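You operate a simulated robot arm through the tools that you are given. There is no shell and no other tool. Be economical: measure what you need, move in short steps, check, and stop when the job is done.

You are at the controls of a simulated robot arm. One attempt, no reset.

TASK
Take the small ingot on the top of the bench with two drawers and put it away on the top of the raised shelf.
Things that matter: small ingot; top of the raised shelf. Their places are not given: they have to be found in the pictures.

Only the result counts: the job must be done as asked and must still hold three seconds after the hand-in. Knocking over, shifting, dropping, spilling or breaking anything else fails it.

THE ROBOT
A 7-joint arm with a two-finger parallel gripper, fixed in place. Base frame: the origin is at the foot of the arm, x ahead of it, y to its left, z up; the work surface is at about z = 0. Units: mm, degrees, N and s.
With the tool pointing down near the work surface it reaches from about 220 to 580 mm from the base axis. Its first joint turns from -66.0 to 66.0 degrees. Payload 2.5 kg.
The tool frame sits at the grasp point between the pads (the TCP): z along the fingers, y along the line on which they close. The tips reach 23 mm beyond it. Largest opening 94 mm; finger width 38, thickness 10; the body of the gripper, 54 by 96 mm, starts 39 mm behind the TCP.
Orientation is that of the tool frame in the base frame, as a unit quaternion [w, x, y, z]. With the fingers straight down and closing along the base's y, the tool's x points along the base's -x, its y along +y and its z along -z.

THE INTERFACE
- The arm moves only by the tool nudge_tool. Its argument "moves" is a list that holds one entry, the list of rows, each a list of 7 numbers: the shift along the base's x, y, z in mm, then the turn, a rotation vector about the base's x, y, z in degrees, then the finger opening in mm, from 0 to 94. In form: [[[tx, ty, tz, wx, wy, wz, fingers], ...]]. A call has 1 to 10 rows; each row shifts and turns the commanded pose from where the row before left it. Each row takes 0.2 s and may step no farther than 50 mm and 8.6 degrees from the row before; otherwise, or with a gripper value out of range, the whole call is refused. A pose out of reach is approached as far as the arm can. The call stops where the force on the tool passes 40 N (or 10 N more than at its start, if that is more) or the arm is blocked; 0.2 s more then pass. Each finger travels about 108 mm/s and halts on what it meets, pressing with about 24 N; the grip force reading is that of the motor and also rises with nothing between the fingers. The clock runs only during rows and for 0.2 s after the last one: add rows that do not move to give the fingers time. The reply holds the time, the measured pose of the TCP, the force on the tool along the base axes, the opening and the grip force, in the units named above and with some noise, and new pictures: "show" is both (left out), scene, wrist or none.
- Cameras (640 x 400 px; columns grow to the right, rows downward): "scene" is fixed at [125.7, -404.7, 560.5]; the picture's right is [0.81, -0.59, 0.00], its down [-0.24, -0.32, -0.92] and it looks along [0.54, 0.74, -0.40] (base axes); focal length 214 px, centre (320, 200). "wrist" rides on the gripper at [-39, 0, -44] in the tool frame; the picture's right is [0.00, -1.00, 0.00], its down [0.97, 0.00, -0.24] and it looks along [0.24, 0.00, 0.97] (tool axes); focal length 218 px, centre (320, 200).
- point_at(camera, pixels): for up to 12 pixels [column, row] of the newest picture of that camera ("zoom" is the newest enlarged one), the place [x, y, z] in the base frame of the surface seen there, good to about 3 mm. It takes no simulated time.
- enlarge(camera, box): a new picture of the part [left, top, right, bottom] of that camera's present view, enlarged. It takes no simulated time.
- sign_off(): hands the job in; it is judged then, once.

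Work in short steps. Measure before you move; look again where a grasp or a placing could have gone wrong, and mend it. You have 60 turns and 120 pictures in all, those below and enlarged ones among them. Open the gripper and draw the arm clear of the work before you hand the job in, unless the task says otherwise; then end with one line.

The tools are called after "Request:" by a JSON object that holds its "name" and its "arguments". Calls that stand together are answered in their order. nudge_tool: Moves the arm, as the interface text tells. Its arguments: {"type":"object","properties":{"moves":{"type":"array"},"show":{"type":"string","enum":["both","scene","wrist","none"]}},"required":["moves"]} The other tools are called the same way: point_at (camera, pixels) gives the place of the surface under pixels of a picture; enlarge (camera, box) takes an enlarged picture of a part of a camera's view; sign_off () hands the job in.

At the start:

```text
clock: 0.0
eef_pos: [215.2, -174.8, 559.4]
tool_rot: [0.0, -0.001, 1.0, 0.0]
contact_force: [-0.8, 0.7, -0.4]
width: 94.0
grasp_force: 0.0
```

scene: 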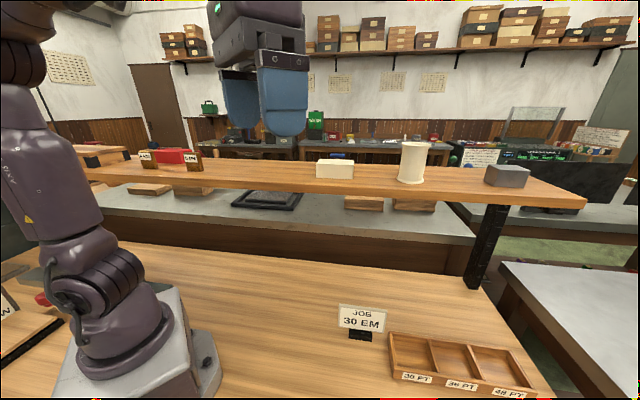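
wrist: 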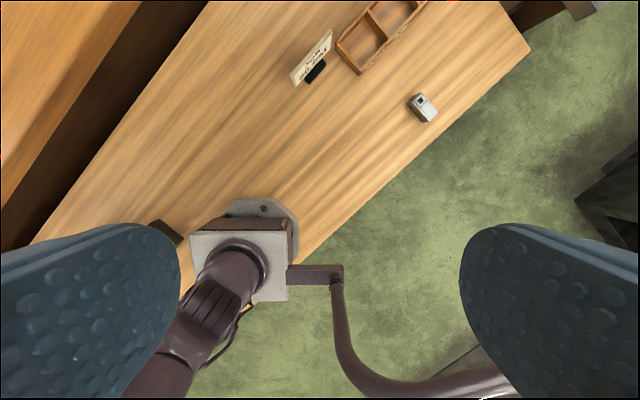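

The wrist picture shows a small grey metal block at (423,107). The scene picture shows the raised shelf across rows 160-200. I'll measure both and enlarge.

Request:
{"name": "point_at", "arguments": {"camera": "wrist", "pixels": [[423, 107], [423, 98], [413, 100], [432, 115], [424, 121], [400, 150], [315, 70], [360, 70], [525, 45]]}}

Request:
{"name": "point_at", "arguments": {"camera": "scene", "pixels": [[230, 172], [280, 177], [335, 163], [370, 185], [411, 178], [450, 175], [460, 190], [508, 172], [560, 200], [130, 170], [265, 170], [175, 160]]}}

Request:
{"name": "enlarge", "arguments": {"camera": "wrist", "box": [370, 60, 480, 140]}}

Request:
{"name": "enlarge", "arguments": {"camera": "scene", "box": [80, 120, 600, 300]}}

```text
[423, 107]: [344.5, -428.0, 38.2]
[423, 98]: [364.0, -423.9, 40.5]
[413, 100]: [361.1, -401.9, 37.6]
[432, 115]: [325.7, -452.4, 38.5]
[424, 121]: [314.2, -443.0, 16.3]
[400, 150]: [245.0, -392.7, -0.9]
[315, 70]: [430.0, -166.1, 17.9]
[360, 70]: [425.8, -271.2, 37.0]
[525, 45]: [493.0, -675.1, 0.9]
```

```text
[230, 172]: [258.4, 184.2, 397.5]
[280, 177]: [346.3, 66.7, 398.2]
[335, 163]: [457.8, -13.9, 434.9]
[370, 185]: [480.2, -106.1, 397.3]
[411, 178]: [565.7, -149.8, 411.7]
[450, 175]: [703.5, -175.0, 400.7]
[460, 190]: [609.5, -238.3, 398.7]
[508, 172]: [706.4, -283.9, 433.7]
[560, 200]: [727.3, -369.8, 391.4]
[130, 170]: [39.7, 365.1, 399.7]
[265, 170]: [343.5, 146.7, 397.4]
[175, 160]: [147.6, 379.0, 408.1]
```

```text
5.00 times, centred on (425, 100) of wrist
```

zoom: 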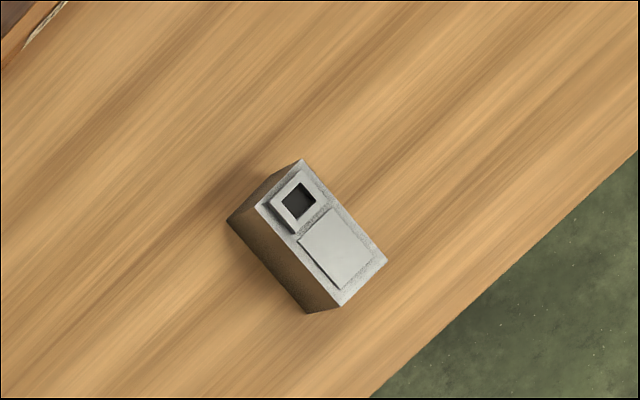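

```text
1.23 times, centred on (340, 210) of scene
```

zoom: 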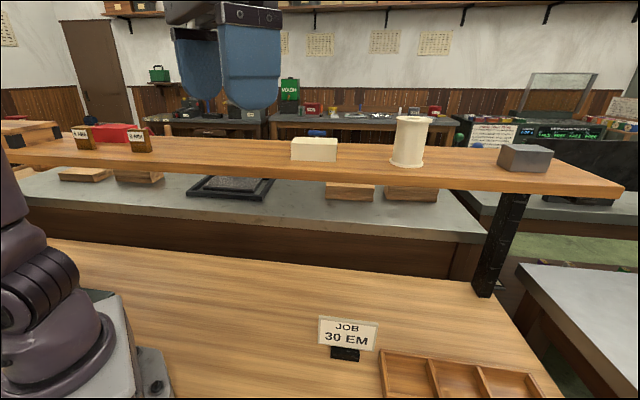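

The block at (345,-428) has casting features, so it may be a mould rather than an ingot. I'll enlarge other parts of the view before deciding.

Request:
{"name": "enlarge", "arguments": {"camera": "scene", "box": [0, 240, 240, 400]}}

Request:
{"name": "enlarge", "arguments": {"camera": "scene", "box": [80, 170, 480, 250]}}

Request:
{"name": "enlarge", "arguments": {"camera": "wrist", "box": [0, 150, 320, 350]}}

```text
2.50 times, centred on (120, 320) of scene
```

zoom: 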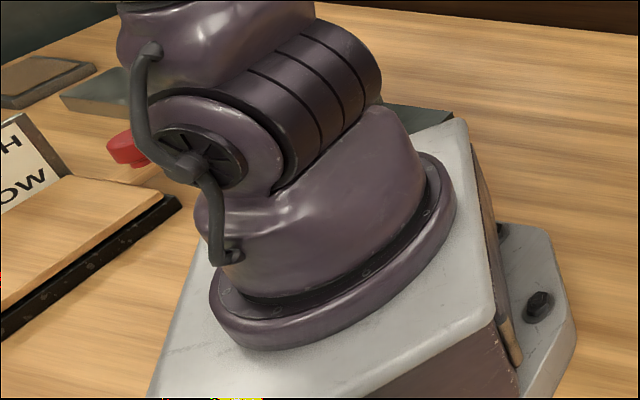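

```text
1.60 times, centred on (280, 210) of scene
```

zoom: 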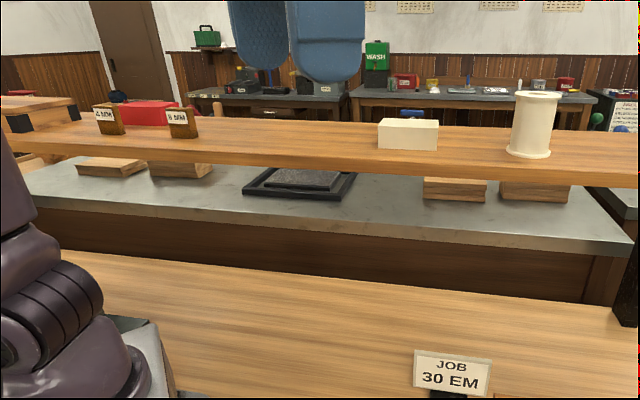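

```text
2.00 times, centred on (160, 250) of wrist
```

zoom: 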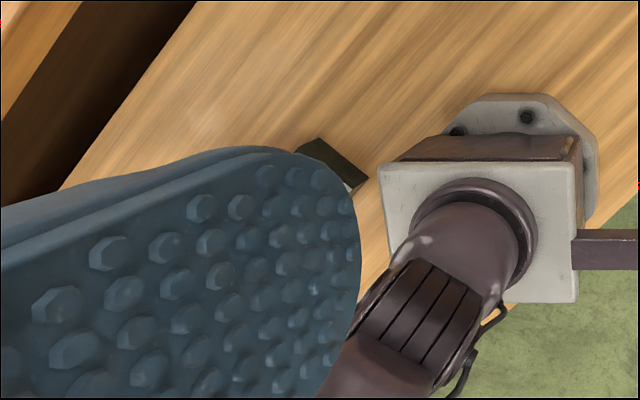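

The bench's left part is hidden behind the arm. I'll swing the tool toward +y at the present height, which is above the shelf items, to view it.

Request:
{"name": "nudge_tool", "arguments": {"moves": [[[5, 45, 0, 0, 0, 0, 94], [5, 45, 0, 0, 0, 0, 94], [5, 45, 0, 0, 0, 0, 94], [5, 45, 0, 0, 0, 0, 94], [0, 45, 0, 0, 0, 0, 94], [0, 45, 0, 0, 0, 0, 94], [0, 45, 0, 0, 0, 0, 94]]]}}

```text
clock: 1.6
eef_pos: [235.0, 141.1, 561.7]
tool_rot: [0.0, 0.001, 1.0, 0.001]
contact_force: [0.4, 0.9, 0.4]
width: 94.1
grasp_force: 0.1
```

scene: 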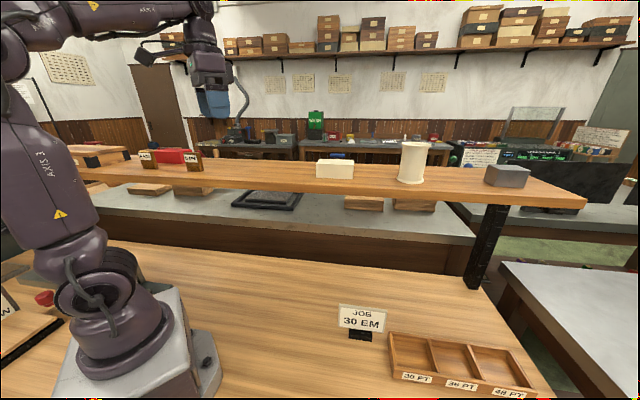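
wrist: 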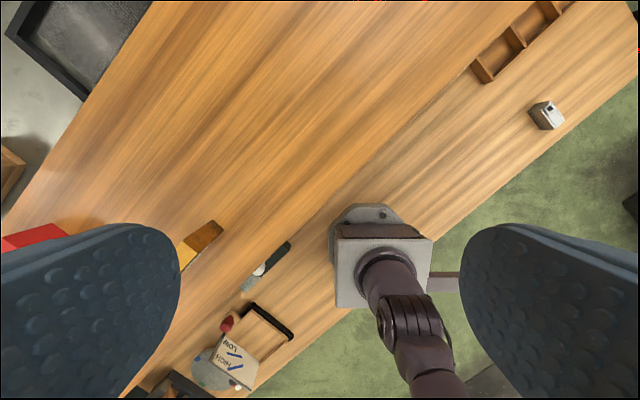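

On the left part of the bench I see a knife-like tool at (268,265), a red knob at (228,322) and a sign. I'll enlarge those and the block again.

Request:
{"name": "enlarge", "arguments": {"camera": "wrist", "box": [130, 200, 330, 400]}}

Request:
{"name": "enlarge", "arguments": {"camera": "wrist", "box": [500, 80, 580, 140]}}

Request:
{"name": "point_at", "arguments": {"camera": "wrist", "pixels": [[280, 250], [250, 280], [228, 322], [210, 370], [545, 115], [270, 130], [450, 30], [200, 240]]}}

```text
2.00 times, centred on (230, 300) of wrist
```

zoom: 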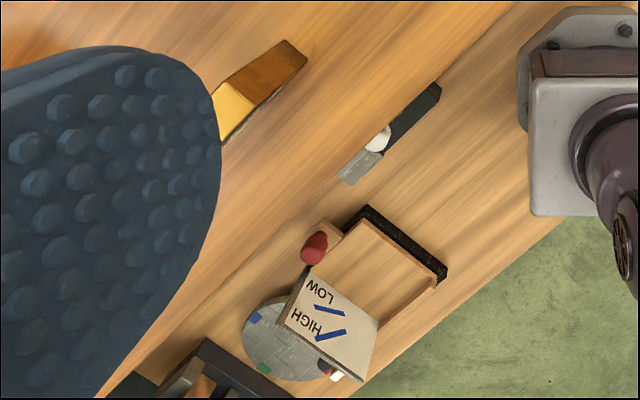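

```text
6.67 times, centred on (540, 110) of wrist
```

zoom: 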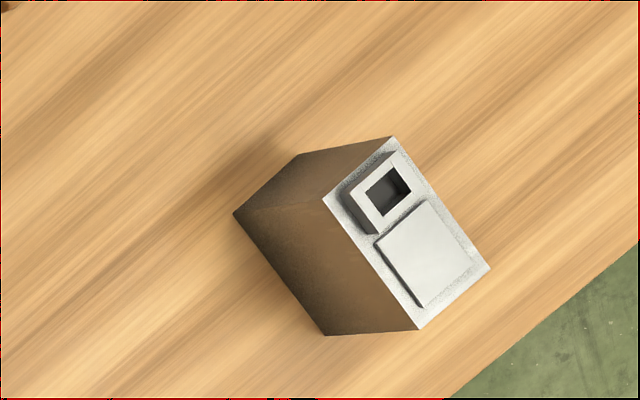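

```text
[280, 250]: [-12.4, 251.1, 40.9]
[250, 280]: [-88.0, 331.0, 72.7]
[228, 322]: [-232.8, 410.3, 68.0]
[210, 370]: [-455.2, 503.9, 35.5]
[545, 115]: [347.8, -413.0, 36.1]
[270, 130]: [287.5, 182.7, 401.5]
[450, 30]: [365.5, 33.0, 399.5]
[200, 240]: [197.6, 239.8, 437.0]
```

The other items on the bench are fixtures and tools (knife, sign, stick), so the block at about (345,-428) is the ingot: roughly 69 x 33 x 38 mm, long axis about 40° from +x. I'll return toward it at height while yawing +40°.

Request:
{"name": "nudge_tool", "arguments": {"moves": [[[3, -46, 0, 0, 0, 0, 94], [3, -46, 0, 0, 0, 0, 94], [3, -46, 0, 0, 0, 4, 94], [3, -46, 0, 0, 0, 4, 94], [3, -46, 0, 0, 0, 4, 94], [3, -46, 0, 0, 0, 4, 94], [3, -46, 0, 0, 0, 6, 94], [3, -46, 0, 0, 0, 6, 94], [3, -46, 0, 0, 0, 6, 94], [3, -46, 0, 0, 0, 6, 94]]], "show": "none"}}

Request:
{"name": "nudge_tool", "arguments": {"moves": [[[8, -11, -42, 0, 0, 0, 94], [8, -11, -42, 0, 0, 0, 94], [8, -11, -42, 0, 0, 0, 94], [8, -11, -42, 0, 0, 0, 94], [8, -11, -42, 0, 0, 0, 94], [8, -11, -42, 0, 0, 0, 94], [8, -11, -42, 0, 0, 0, 94], [8, -11, -42, 0, 0, 0, 94], [8, -11, -30, 0, 0, 0, 94], [0, 0, 0, 0, 0, 0, 94]]]}}

```text
clock: 3.8
eef_pos: [264.0, -309.1, 559.7]
tool_rot: [0.0, -0.329, 0.944, -0.001]
contact_force: [-0.4, 0.7, 0.4]
width: 93.9
grasp_force: 0.1
out of reach, approached as far as the arm can: row 10
```

```text
clock: 6.0
eef_pos: [334.2, -407.5, 193.8]
tool_rot: [0.0, -0.342, 0.94, 0.0]
contact_force: [0.2, -0.5, -0.2]
width: 94.0
grasp_force: 0.0
```

scene: 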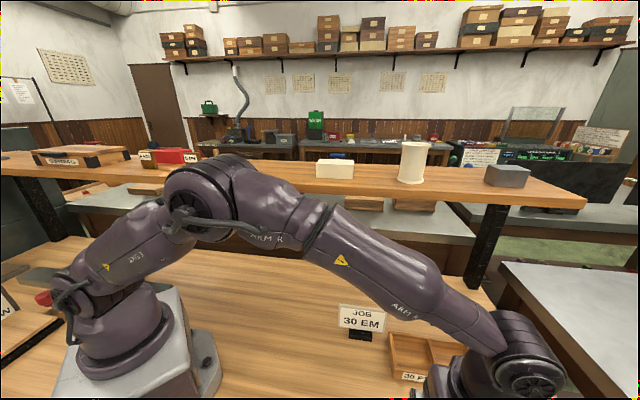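
wrist: 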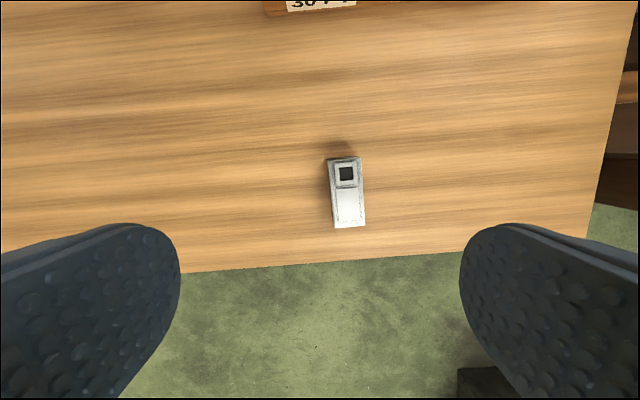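

The block now shows at (347,192), nearly aligned with the image vertical. I'll measure its corners.

Request:
{"name": "enlarge", "arguments": {"camera": "wrist", "box": [300, 140, 396, 240]}}

Request:
{"name": "point_at", "arguments": {"camera": "wrist", "pixels": [[333, 161], [359, 160], [364, 223], [338, 224], [347, 192], [347, 174], [350, 208], [330, 200], [333, 227]]}}

```text
4.00 times, centred on (348, 190) of wrist
```

zoom: 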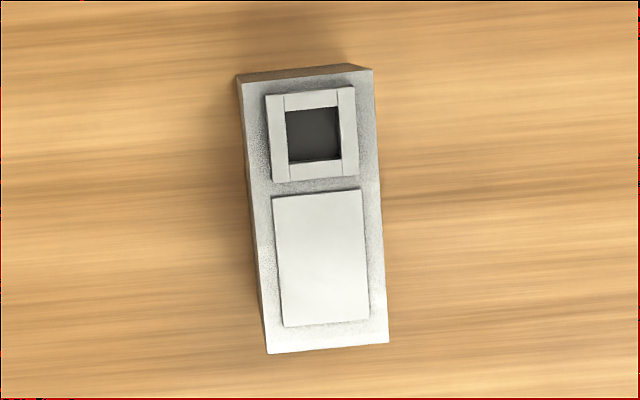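

```text
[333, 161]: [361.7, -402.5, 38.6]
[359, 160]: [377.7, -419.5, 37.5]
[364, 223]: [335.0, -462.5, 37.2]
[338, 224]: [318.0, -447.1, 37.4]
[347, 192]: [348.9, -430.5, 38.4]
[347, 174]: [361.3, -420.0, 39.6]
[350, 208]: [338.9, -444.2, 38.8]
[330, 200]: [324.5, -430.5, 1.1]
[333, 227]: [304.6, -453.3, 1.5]
```

The top's centre is about (348,-433), z 38, with the long axis at 45.4° and size about 62 x 23 mm. I'll yaw +5°, centre over it and descend part way.

Request:
{"name": "nudge_tool", "arguments": {"moves": [[[7, -13, 0, 0, 0, 2.7, 94], [7, -12.5, 0, 0, 0, 2.7, 94], [0, 0, -40, 0, 0, 0, 94], [0, 0, -40, 0, 0, 0, 94], [0, 0, 0, 0, 0, 0, 94]]], "show": "wrist"}}

```text
clock: 7.2
eef_pos: [350.9, -432.5, 113.5]
tool_rot: [-0.001, -0.387, 0.922, -0.001]
contact_force: [-0.2, -0.3, -0.3]
width: 94.2
grasp_force: 0.0
```

wrist: 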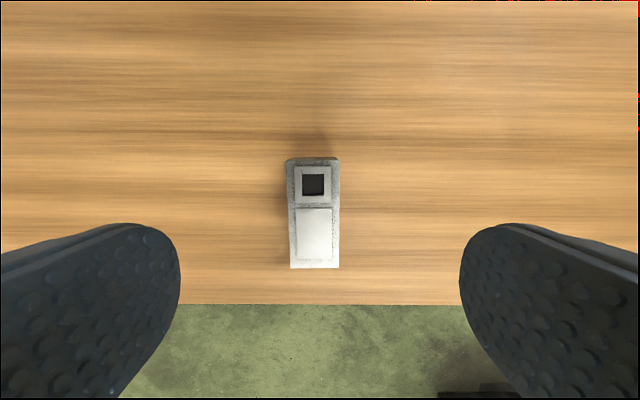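

Aligned well, with the block centred at column 314, so only a shift of about 3 mm is needed. I'll correct it and descend to z≈27.

Request:
{"name": "nudge_tool", "arguments": {"moves": [[[-2.5, 1, -30, 0, 0, 0, 94], [0, 0, -30, 0, 0, 0, 94], [0, 0, -15, 0, 0, 0, 94], [0, 0, -11, 0, 0, 0, 94], [0, 0, 0, 0, 0, 0, 94]]], "show": "wrist"}}

```text
clock: 8.4
eef_pos: [346.1, -431.5, 25.9]
tool_rot: [0.001, -0.386, 0.923, 0.0]
contact_force: [-0.2, -0.2, 0.7]
width: 93.9
grasp_force: 0.0
```

wrist: 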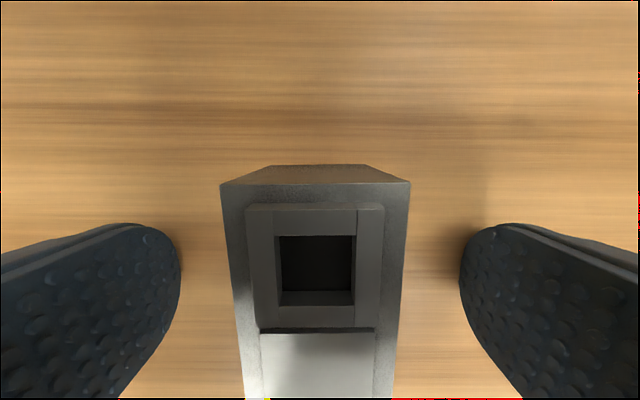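

The fingers straddle the block symmetrically, so I'll close.

Request:
{"name": "nudge_tool", "arguments": {"moves": [[[0, 0, 0, 0, 0, 0, 60], [0, 0, 0, 0, 0, 0, 40], [0, 0, 0, 0, 0, 0, 10], [0, 0, 0, 0, 0, 0, 10], [0, 0, 0, 0, 0, 0, 10]]], "show": "wrist"}}

```text
clock: 9.6
eef_pos: [346.4, -432.2, 26.5]
tool_rot: [-0.001, -0.387, 0.922, 0.0]
contact_force: [0.1, 0.7, -0.4]
width: 29.7
grasp_force: 24.0
```

wrist: 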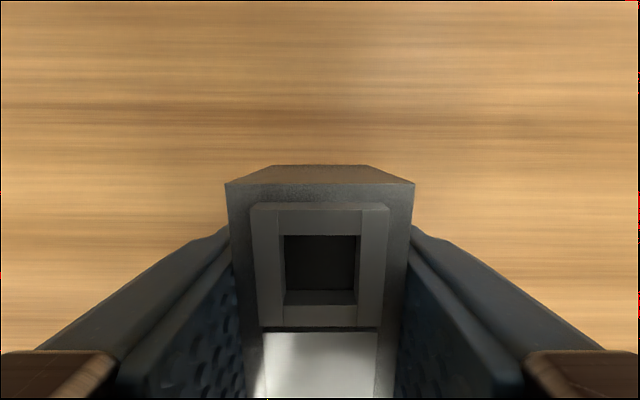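

It's held at 29.7 mm opening with 24 N. I'll lift gently first and check for slip.

Request:
{"name": "nudge_tool", "arguments": {"moves": [[[0, 0, 15, 0, 0, 0, 10], [0, 0, 20, 0, 0, 0, 10], [0, 0, 30, 0, 0, 0, 10], [0, 0, 30, 0, 0, 0, 10], [0, 0, 0, 0, 0, 0, 10]]], "show": "wrist"}}

```text
clock: 10.8
eef_pos: [348.6, -431.1, 122.3]
tool_rot: [0.0, -0.385, 0.923, 0.0]
contact_force: [0.3, -0.5, -1.1]
width: 9.8
grasp_force: 0.1
```

wrist: 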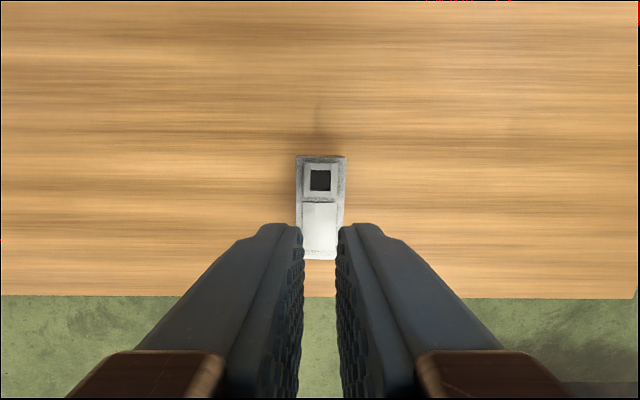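

The grip slipped: it closed at 29.7 mm while the top is only ~23 mm wide, so the sides probably taper. I'll open and step aside to look at the profile.

Request:
{"name": "nudge_tool", "arguments": {"moves": [[[0, 0, 10, 0, 0, 0, 94], [-40, 25, 0, 0, 0, 0, 94], [-30, 30, 0, 0, 0, 0, 94], [0, 0, 0, 0, 0, 0, 94]]], "show": "wrist"}}

Request:
{"name": "enlarge", "arguments": {"camera": "wrist", "box": [380, 130, 540, 230]}}

```text
clock: 11.8
eef_pos: [278.9, -379.5, 131.2]
tool_rot: [0.0, -0.386, 0.923, 0.0]
contact_force: [-0.3, -0.1, -1.0]
width: 93.7
grasp_force: 0.0
```

wrist: 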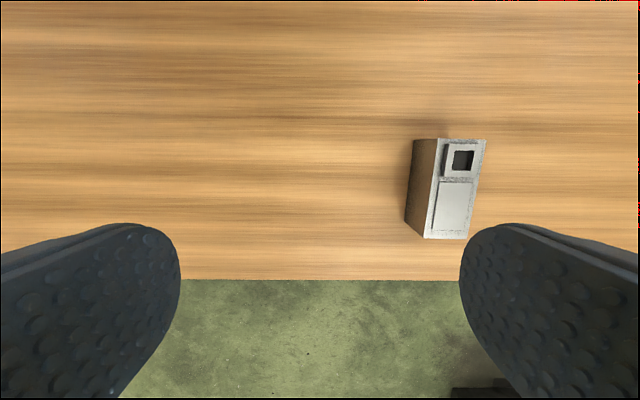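

```text
4.00 times, centred on (460, 180) of wrist
```

zoom: 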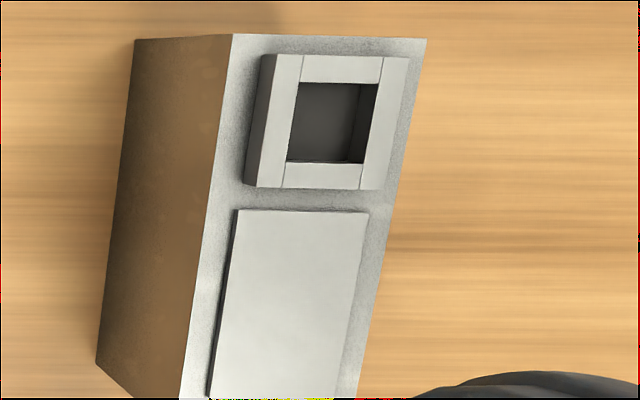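

The side face is visible now; I'll measure points down it and on the top and end.

Request:
{"name": "point_at", "arguments": {"camera": "zoom", "pixels": [[130, 200], [150, 200], [170, 200], [190, 200], [210, 200], [225, 200], [320, 200], [400, 120], [388, 200], [108, 200], [320, 20], [300, 130]]}}

Request:
{"name": "point_at", "arguments": {"camera": "wrist", "pixels": [[438, 140], [485, 140], [467, 238], [426, 237], [414, 141], [406, 222]]}}

```text
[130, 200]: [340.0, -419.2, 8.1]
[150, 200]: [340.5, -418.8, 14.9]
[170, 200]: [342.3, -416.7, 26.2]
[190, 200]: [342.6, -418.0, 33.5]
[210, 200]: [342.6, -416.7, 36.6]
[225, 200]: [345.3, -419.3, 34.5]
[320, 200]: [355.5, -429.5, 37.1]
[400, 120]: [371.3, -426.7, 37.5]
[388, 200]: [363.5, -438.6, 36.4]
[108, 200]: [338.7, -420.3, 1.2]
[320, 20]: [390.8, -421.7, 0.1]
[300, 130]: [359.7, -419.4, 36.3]
```

```text
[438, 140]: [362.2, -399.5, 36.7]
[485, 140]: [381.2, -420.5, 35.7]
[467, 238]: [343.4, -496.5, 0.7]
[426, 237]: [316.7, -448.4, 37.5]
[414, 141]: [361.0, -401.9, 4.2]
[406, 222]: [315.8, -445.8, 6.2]
```

The sides are vertical and ~30 mm apart, so it was friction that failed: the block is heavy or slick. Centre is about (349,-434). I'll re-grasp lower and command the fingers to 0, then lift slowly in millimetres while reading forces.

Request:
{"name": "nudge_tool", "arguments": {"moves": [[[35, -27, 0, 0, 0, 0, 94], [35, -27.5, 0, 0, 0, 0, 94], [0, 0, -35, 0, 0, 0, 94], [0, 0, -35, 0, 0, 0, 94], [0, 0, -25, 0, 0, 0, 94], [0, 0, -11, 0, 0, 0, 94], [0, 0, 0, 0, 0, 0, 94]]], "show": "wrist"}}

```text
clock: 13.4
eef_pos: [348.0, -431.7, 25.5]
tool_rot: [0.0, -0.387, 0.922, 0.0]
contact_force: [0.3, 0.0, 0.2]
width: 93.7
grasp_force: 0.0
```

wrist: 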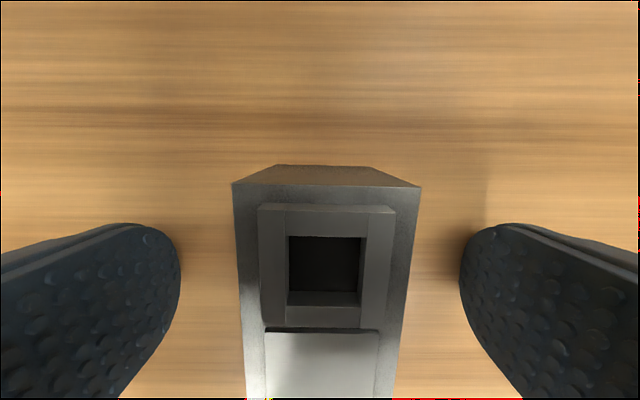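

Now I'll close fully toward 0, wait, and lift just 4 mm very slowly.

Request:
{"name": "nudge_tool", "arguments": {"moves": [[[0, 0, 0, 0, 0, 0, 40], [0, 0, 0, 0, 0, 0, 0], [0, 0, 0, 0, 0, 0, 0], [0, 0, 0, 0, 0, 0, 0], [0, 0, 0, 0, 0, 0, 0], [0, 0, 1, 0, 0, 0, 0], [0, 0, 1, 0, 0, 0, 0], [0, 0, 1, 0, 0, 0, 0], [0, 0, 1, 0, 0, 0, 0]]], "show": "wrist"}}

```text
clock: 15.4
eef_pos: [347.7, -432.1, 31.3]
tool_rot: [0.001, -0.386, 0.923, 0.0]
contact_force: [0.7, 0.4, -6.7]
width: 30.0
grasp_force: 23.9
```

wrist: 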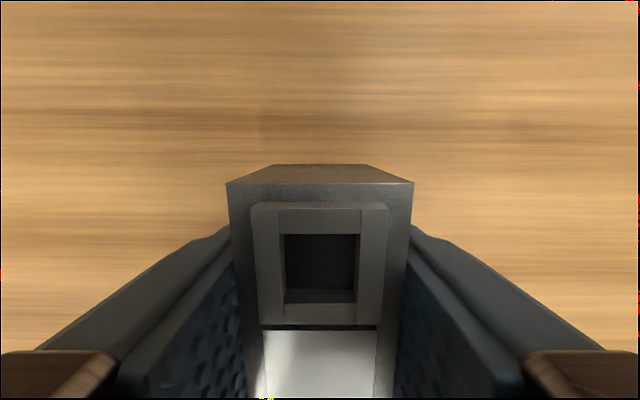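

The picture is unchanged and the tool carries −6.7 N, so the block has come up ~5 mm and holds. I'll continue slowly with gentle acceleration.

Request:
{"name": "nudge_tool", "arguments": {"moves": [[[0, 0, 1, 0, 0, 0, 0], [0, 0, 1.5, 0, 0, 0, 0], [0, 0, 2, 0, 0, 0, 0], [0, 0, 2, 0, 0, 0, 0], [0, 0, 2, 0, 0, 0, 0], [0, 0, 2, 0, 0, 0, 0], [0, 0, 1.5, 0, 0, 0, 0], [0, 0, 1, 0, 0, 0, 0], [0, 0, 0, 0, 0, 0, 0]]], "show": "wrist"}}

```text
clock: 17.4
eef_pos: [348.3, -430.7, 42.8]
tool_rot: [-0.001, -0.387, 0.922, 0.0]
contact_force: [-0.4, -0.6, -6.8]
width: 30.1
grasp_force: 24.2
```

wrist: 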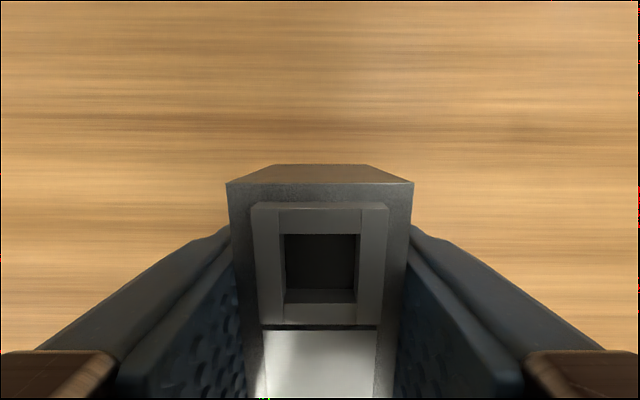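

It holds steadily at −6.8 N. I'll lift with a gentle ramp.

Request:
{"name": "nudge_tool", "arguments": {"moves": [[[0, 0, 2, 0, 0, 0, 0], [0, 0, 4, 0, 0, 0, 0], [0, 0, 6, 0, 0, 0, 0], [0, 0, 8, 0, 0, 0, 0], [0, 0, 10, 0, 0, 0, 0], [0, 0, 10, 0, 0, 0, 0], [0, 0, 8, 0, 0, 0, 0], [0, 0, 6, 0, 0, 0, 0], [0, 0, 4, 0, 0, 0, 0], [0, 0, 2, 0, 0, 0, 0]]], "show": "wrist"}}

```text
clock: 19.6
eef_pos: [347.4, -432.0, 102.4]
tool_rot: [0.0, -0.386, 0.923, 0.0]
contact_force: [0.2, 0.1, -5.8]
width: 30.0
grasp_force: 23.8
```

wrist: 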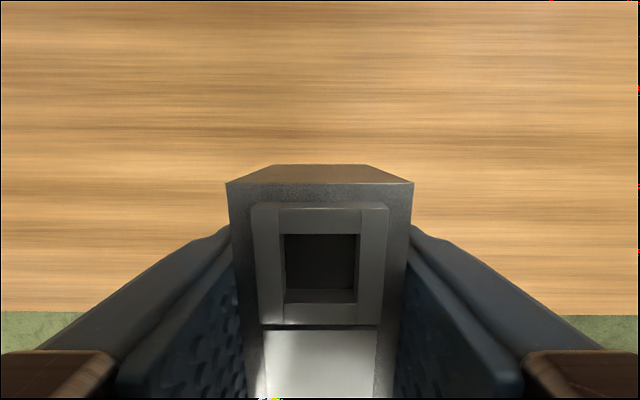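

No slip at z 102. I'll go up and inward on a diagonal with ramps up to 15 mm per row.

Request:
{"name": "nudge_tool", "arguments": {"moves": [[[-0.3, 1.6, 2.5, 0, 0, 0, 0], [-0.7, 3.3, 5, 0, 0, 0, 0], [-1, 4.9, 7.5, 0, 0, 0, 0], [-1.4, 6.6, 10, 0, 0, 0, 0], [-1.7, 8.2, 12.5, 0, 0, 0, 0], [-1.7, 8.2, 12.5, 0, 0, 0, 0], [-1.4, 6.6, 10, 0, 0, 0, 0], [-1, 4.9, 7.5, 0, 0, 0, 0], [-0.7, 3.3, 5, 0, 0, 0, 0], [-0.3, 1.6, 2.5, 0, 0, 0, 0]]], "show": "wrist"}}

```text
clock: 21.8
eef_pos: [338.0, -382.4, 177.5]
tool_rot: [-0.001, -0.385, 0.923, 0.0]
contact_force: [0.2, 0.4, -7.3]
width: 30.1
grasp_force: 24.1
```

wrist: 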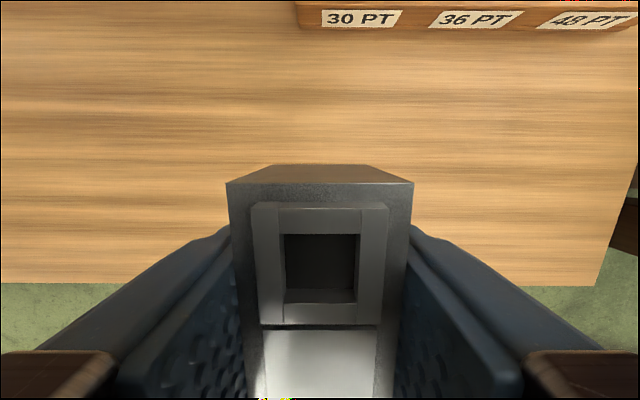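

Still held. I'll repeat the same ramp twice and then check.

Request:
{"name": "nudge_tool", "arguments": {"moves": [[[-0.3, 1.6, 2.5, 0, 0, 0, 0], [-0.7, 3.3, 5, 0, 0, 0, 0], [-1, 4.9, 7.5, 0, 0, 0, 0], [-1.4, 6.6, 10, 0, 0, 0, 0], [-1.7, 8.2, 12.5, 0, 0, 0, 0], [-1.7, 8.2, 12.5, 0, 0, 0, 0], [-1.4, 6.6, 10, 0, 0, 0, 0], [-1, 4.9, 7.5, 0, 0, 0, 0], [-0.7, 3.3, 5, 0, 0, 0, 0], [-0.3, 1.6, 2.5, 0, 0, 0, 0]]], "show": "none"}}

Request:
{"name": "nudge_tool", "arguments": {"moves": [[[-0.3, 1.6, 2.5, 0, 0, 0, 0], [-0.7, 3.3, 5, 0, 0, 0, 0], [-1, 4.9, 7.5, 0, 0, 0, 0], [-1.4, 6.6, 10, 0, 0, 0, 0], [-1.7, 8.2, 12.5, 0, 0, 0, 0], [-1.7, 8.2, 12.5, 0, 0, 0, 0], [-1.4, 6.6, 10, 0, 0, 0, 0], [-1, 4.9, 7.5, 0, 0, 0, 0], [-0.7, 3.3, 5, 0, 0, 0, 0], [-0.3, 1.6, 2.5, 0, 0, 0, 0]]]}}

```text
clock: 24.0
eef_pos: [327.5, -333.6, 251.9]
tool_rot: [-0.001, -0.386, 0.922, 0.0]
contact_force: [0.2, 0.5, -7.0]
width: 29.9
grasp_force: 23.9
```

```text
clock: 26.2
eef_pos: [316.8, -285.1, 327.3]
tool_rot: [0.0, -0.386, 0.922, 0.0]
contact_force: [0.8, -0.3, -6.8]
width: 30.0
grasp_force: 23.7
```

scene: 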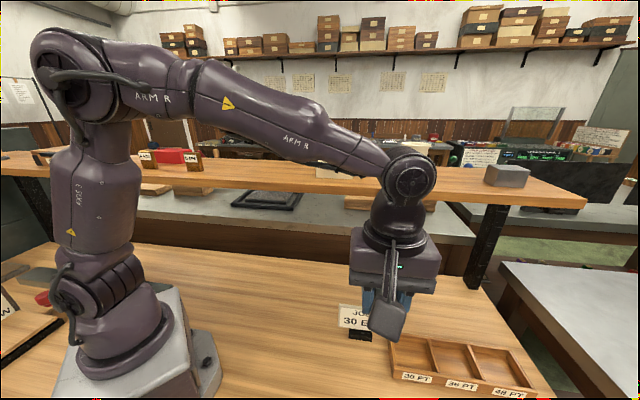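
wrist: 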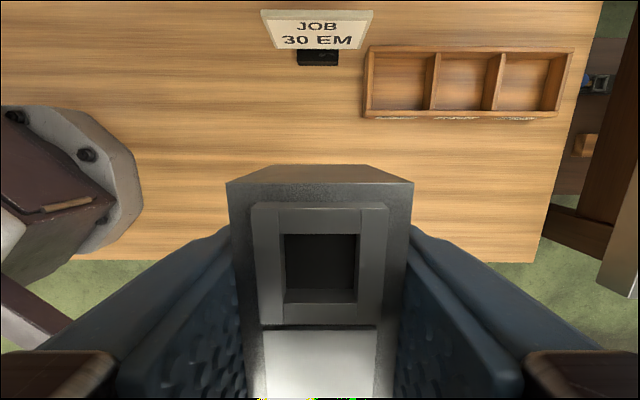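

The ingot is held firmly and well away from the shelf. Two more ramps take it above shelf height.

Request:
{"name": "nudge_tool", "arguments": {"moves": [[[-0.3, 1.6, 2.5, 0, 0, 0, 0], [-0.7, 3.3, 5, 0, 0, 0, 0], [-1, 4.9, 7.5, 0, 0, 0, 0], [-1.4, 6.6, 10, 0, 0, 0, 0], [-1.7, 8.2, 12.5, 0, 0, 0, 0], [-1.7, 8.2, 12.5, 0, 0, 0, 0], [-1.4, 6.6, 10, 0, 0, 0, 0], [-1, 4.9, 7.5, 0, 0, 0, 0], [-0.7, 3.3, 5, 0, 0, 0, 0], [-0.3, 1.6, 2.5, 0, 0, 0, 0]]], "show": "none"}}

Request:
{"name": "nudge_tool", "arguments": {"moves": [[[-0.3, 1.6, 2.5, 0, 0, 0, 0], [-0.7, 3.3, 5, 0, 0, 0, 0], [-1, 4.9, 7.5, 0, 0, 0, 0], [-1.4, 6.6, 10, 0, 0, 0, 0], [-1.7, 8.2, 12.5, 0, 0, 0, 0], [-1.7, 8.2, 12.5, 0, 0, 0, 0], [-1.4, 6.6, 10, 0, 0, 0, 0], [-1, 4.9, 7.5, 0, 0, 0, 0], [-0.7, 3.3, 5, 0, 0, 0, 0], [-0.3, 1.6, 2.5, 0, 0, 0, 0]]]}}

Request:
{"name": "point_at", "arguments": {"camera": "scene", "pixels": [[230, 167], [230, 178], [245, 167], [245, 180], [290, 165], [290, 184], [300, 172]]}}

```text
clock: 28.4
eef_pos: [307.4, -235.1, 403.9]
tool_rot: [0.001, -0.386, 0.923, 0.001]
contact_force: [-1.0, -0.3, -6.8]
width: 30.0
grasp_force: 24.2
```

```text
clock: 30.6
eef_pos: [296.8, -185.4, 477.8]
tool_rot: [0.001, -0.386, 0.923, 0.0]
contact_force: [-0.2, 0.8, -6.7]
width: 29.8
grasp_force: 24.2
```

scene: 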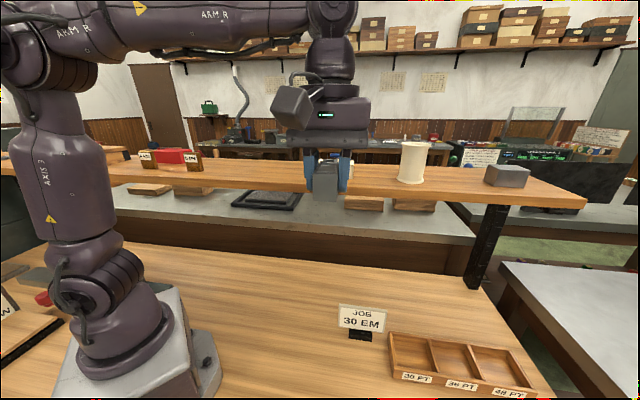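
wrist: 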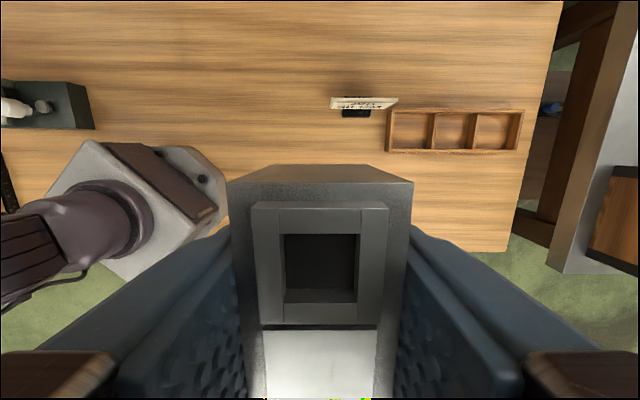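

```text
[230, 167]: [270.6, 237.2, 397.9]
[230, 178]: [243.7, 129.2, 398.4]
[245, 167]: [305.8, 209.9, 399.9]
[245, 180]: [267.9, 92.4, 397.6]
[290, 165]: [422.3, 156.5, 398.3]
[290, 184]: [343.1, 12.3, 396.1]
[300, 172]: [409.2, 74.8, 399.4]
```

Ingot bottom is at z≈453, clear above the shelf (398) and the white block (435). The shelf's free stretch centres near (332,120), so I'll traverse there at constant height with the same ramps.

Request:
{"name": "nudge_tool", "arguments": {"moves": [[[0.3, 3, 0, 0, 0, 0, 0], [0.7, 6, 0, 0, 0, 0, 0], [1, 9, 0, 0, 0, 0, 0], [1.4, 12, 0, 0, 0, 0, 0], [1.7, 15, 0, 0, 0, 0, 0], [1.7, 15, 0, 0, 0, 0, 0], [1.4, 12, 0, 0, 0, 0, 0], [1, 9, 0, 0, 0, 0, 0], [0.7, 6, 0, 0, 0, 0, 0], [0.3, 3, 0, 0, 0, 0, 0]]], "show": "none"}}

Request:
{"name": "nudge_tool", "arguments": {"moves": [[[0.3, 3, 0, 0, 0, 0, 0], [0.7, 6, 0, 0, 0, 0, 0], [1, 9, 0, 0, 0, 0, 0], [1.4, 12, 0, 0, 0, 0, 0], [1.7, 15, 0, 0, 0, 0, 0], [1.7, 15, 0, 0, 0, 0, 0], [1.4, 12, 0, 0, 0, 0, 0], [1, 9, 0, 0, 0, 0, 0], [0.7, 6, 0, 0, 0, 0, 0], [0.3, 3, 0, 0, 0, 0, 0]]]}}

```text
clock: 32.8
eef_pos: [307.2, -96.4, 478.1]
tool_rot: [-0.001, -0.386, 0.922, 0.0]
contact_force: [0.5, 0.2, -6.8]
width: 29.9
grasp_force: 23.8
```

```text
clock: 35.0
eef_pos: [316.5, -5.7, 478.5]
tool_rot: [-0.001, -0.386, 0.923, 0.0]
contact_force: [0.5, 0.0, -5.9]
width: 29.8
grasp_force: 24.2
```

scene: 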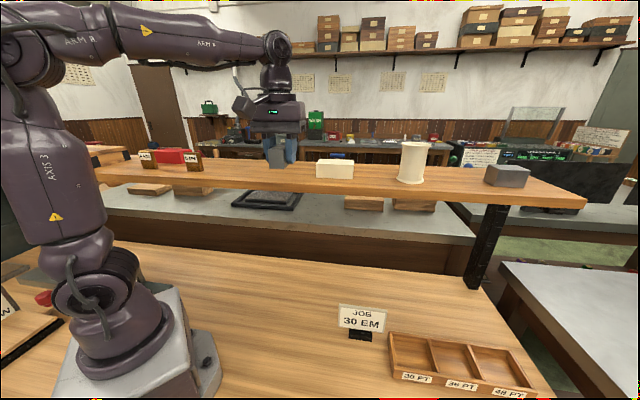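
wrist: 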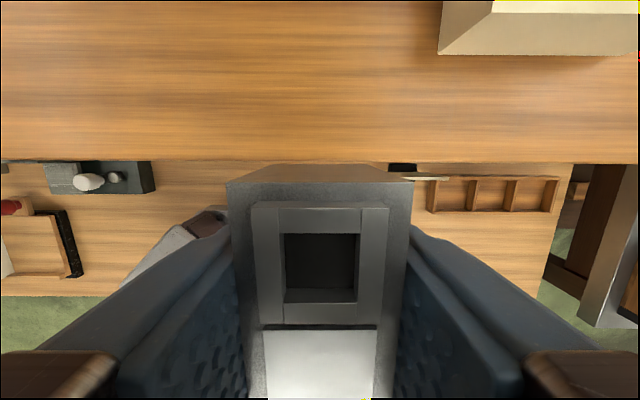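

The white block (540,30 in the wrist view) is to the right and I'm moving away from it. I'll continue the remaining ~126 mm.

Request:
{"name": "nudge_tool", "arguments": {"moves": [[[0.3, 3, 0, 0, 0, 0, 0], [0.7, 6, 0, 0, 0, 0, 0], [1, 9, 0, 0, 0, 0, 0], [1.4, 12, 0, 0, 0, 0, 0], [1.7, 15, 0, 0, 0, 0, 0], [1.7, 15, 0, 0, 0, 0, 0], [1.4, 12, 0, 0, 0, 0, 0], [1, 9, 0, 0, 0, 0, 0], [0.7, 6, 0, 0, 0, 0, 0], [0.3, 3, 0, 0, 0, 0, 0]]], "show": "none"}}

Request:
{"name": "nudge_tool", "arguments": {"moves": [[[1, 3, 0, 0, 0, 0, 0], [1, 5, 0, 0, 0, 0, 0], [1, 7, 0, 0, 0, 0, 0], [1, 7, 0, 0, 0, 0, 0], [1, 7, 0, 0, 0, 0, 0], [1, 5, 0, 0, 0, 0, 0], [0, 3, 0, 0, 0, 0, 0]]]}}

Request:
{"name": "point_at", "arguments": {"camera": "wrist", "pixels": [[200, 30], [200, 150], [200, 225], [440, 30], [440, 150], [440, 225], [320, 100], [320, 20], [60, 100], [580, 100]]}}

```text
clock: 37.2
eef_pos: [326.9, 84.6, 478.2]
tool_rot: [0.0, -0.386, 0.923, 0.0]
contact_force: [0.7, 0.1, -6.2]
width: 30.0
grasp_force: 23.9
```

```text
clock: 38.8
eef_pos: [333.3, 121.6, 478.4]
tool_rot: [0.0, -0.386, 0.923, 0.0]
contact_force: [0.5, -0.3, -6.5]
width: 29.9
grasp_force: 24.6
```

scene: 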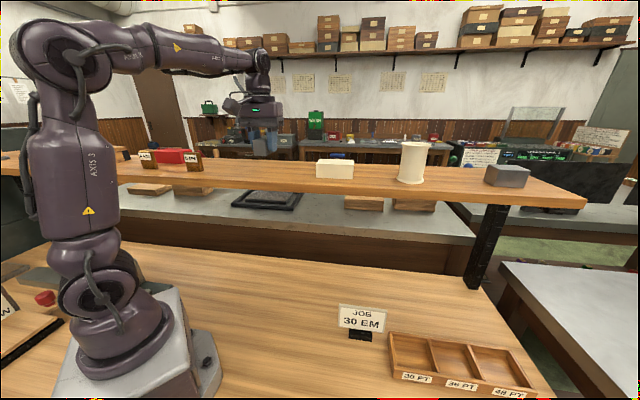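
wrist: 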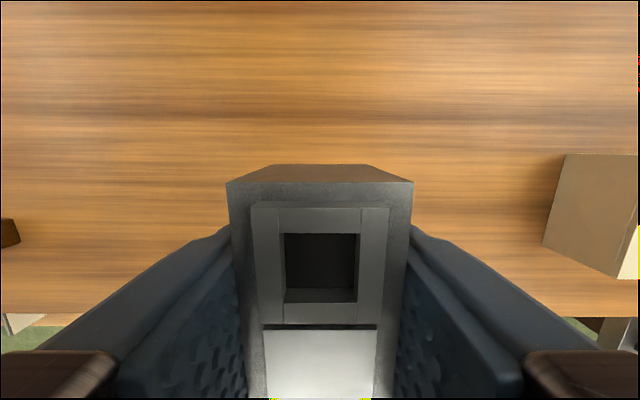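

```text
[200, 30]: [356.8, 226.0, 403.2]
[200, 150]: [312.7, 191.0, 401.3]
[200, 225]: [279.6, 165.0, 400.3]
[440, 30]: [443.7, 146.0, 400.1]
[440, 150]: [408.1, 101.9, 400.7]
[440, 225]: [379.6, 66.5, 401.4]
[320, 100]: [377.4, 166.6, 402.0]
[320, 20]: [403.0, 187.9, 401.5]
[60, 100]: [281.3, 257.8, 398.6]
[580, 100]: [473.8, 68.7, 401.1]
```

Over clear shelf, surface z≈400; the TCP should be at about 426 when the ingot touches. I'll descend with a ramp to ~431.

Request:
{"name": "nudge_tool", "arguments": {"moves": [[[0, 0, -2, 0, 0, 0, 0], [0, 0, -4, 0, 0, 0, 0], [0, 0, -6, 0, 0, 0, 0], [0, 0, -8, 0, 0, 0, 0], [0, 0, -8, 0, 0, 0, 0], [0, 0, -8, 0, 0, 0, 0], [0, 0, -6, 0, 0, 0, 0], [0, 0, -3, 0, 0, 0, 0], [0, 0, -1, 0, 0, 0, 0], [0, 0, 0, 0, 0, 0, 0]]], "show": "scene"}}

Request:
{"name": "enlarge", "arguments": {"camera": "scene", "box": [210, 100, 370, 200]}}

```text
clock: 41.0
eef_pos: [333.1, 121.3, 432.7]
tool_rot: [0.0, -0.386, 0.923, 0.0]
contact_force: [-0.1, -0.7, -6.5]
width: 30.0
grasp_force: 24.3
```

scene: 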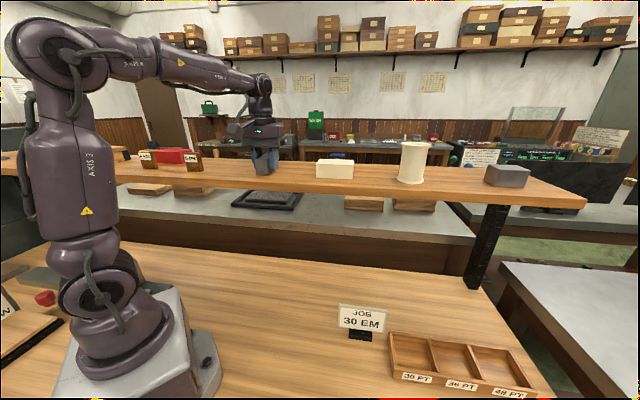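

```text
4.00 times, centred on (290, 150) of scene
```

zoom: 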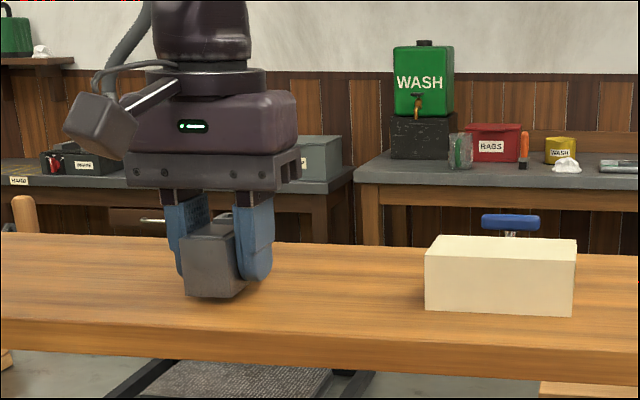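

Just above the shelf. I'll lower in 1 mm rows and watch the vertical force.

Request:
{"name": "nudge_tool", "arguments": {"moves": [[[0, 0, -1, 0, 0, 0, 0], [0, 0, -1, 0, 0, 0, 0], [0, 0, -1, 0, 0, 0, 0], [0, 0, -1, 0, 0, 0, 0]]], "show": "none"}}

Request:
{"name": "nudge_tool", "arguments": {"moves": [[[0, 0, -1, 0, 0, 0, 0], [0, 0, -1, 0, 0, 0, 0]]], "show": "none"}}

```text
clock: 42.0
eef_pos: [334.1, 120.8, 427.8]
tool_rot: [-0.001, -0.386, 0.923, -0.001]
contact_force: [0.5, 0.2, -6.7]
width: 30.1
grasp_force: 23.6
```

```text
clock: 42.6
eef_pos: [333.5, 121.8, 427.0]
tool_rot: [0.0, -0.386, 0.922, 0.0]
contact_force: [-0.3, 0.5, -0.4]
width: 29.9
grasp_force: 24.4
```

The vertical force dropped from −6.7 to −0.4 N, so the ingot rests on the shelf. I'll open gradually, then check.

Request:
{"name": "nudge_tool", "arguments": {"moves": [[[0, 0, 0, 0, 0, 0, 31], [0, 0, 0, 0, 0, 0, 36], [0, 0, 0, 0, 0, 0, 50], [0, 0, 0, 0, 0, 0, 70], [0, 0, 0, 0, 0, 0, 80], [0, 0, 0, 0, 0, 0, 80]]], "show": "wrist"}}

```text
clock: 44.0
eef_pos: [333.2, 121.4, 425.2]
tool_rot: [-0.001, -0.386, 0.922, 0.0]
contact_force: [-0.1, -0.4, -0.1]
width: 80.0
grasp_force: 0.1
```

wrist: 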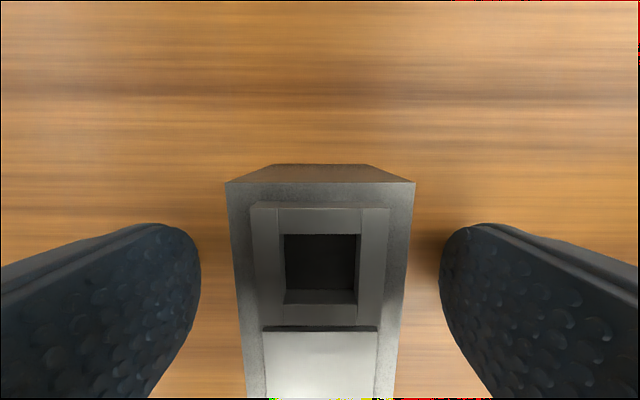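

Released and standing square. I'll withdraw straight up and then back.

Request:
{"name": "nudge_tool", "arguments": {"moves": [[[0, 0, 10, 0, 0, 0, 80], [0, 0, 20, 0, 0, 0, 80], [0, 0, 30, 0, 0, 0, 80], [0, 0, 30, 0, 0, 0, 80], [0, 0, 30, 0, 0, 0, 80], [-20, -20, 0, 0, 0, 0, 80], [-20, -25, 0, 0, 0, 0, 80], [-20, -30, 0, 0, 0, 0, 80], [0, -40, 0, 0, 0, 0, 80], [0, -40, 0, 0, 0, 0, 80]]]}}

Request:
{"name": "enlarge", "arguments": {"camera": "scene", "box": [190, 120, 350, 220]}}

```text
clock: 46.2
eef_pos: [273.3, -35.0, 544.5]
tool_rot: [0.0, -0.386, 0.923, 0.001]
contact_force: [-0.2, -0.1, 0.0]
width: 79.7
grasp_force: 0.0
```

scene: 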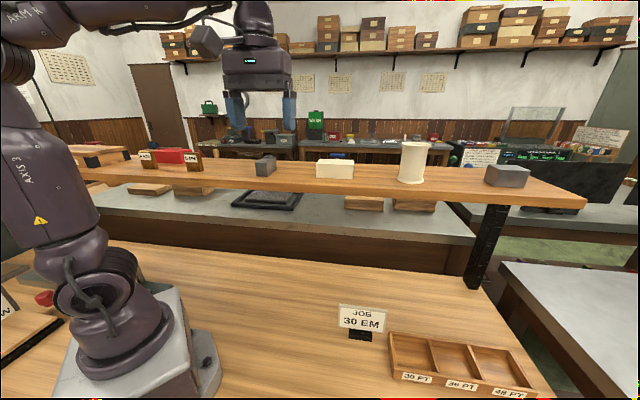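
wrist: 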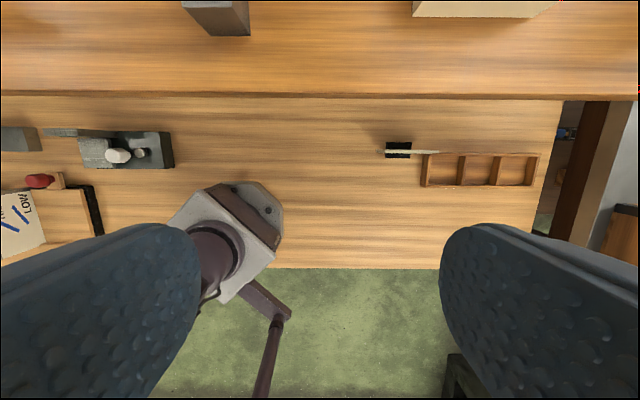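

```text
4.00 times, centred on (270, 170) of scene
```

zoom: 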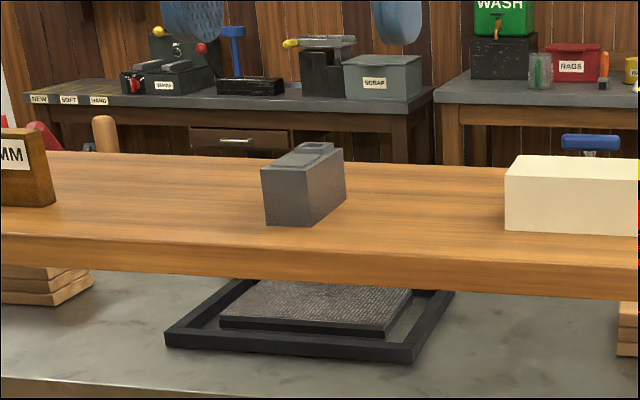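

The ingot stands upright on the shelf at scene (265,165), its neighbours are undisturbed, and the open gripper is clear. I'm handing it in.

Request:
{"name": "sign_off", "arguments": {}}

```text
The job is handed in.
```

The small ingot is standing upright on top of the raised shelf, nothing else was moved, and the gripper is open and clear; the job is handed in.
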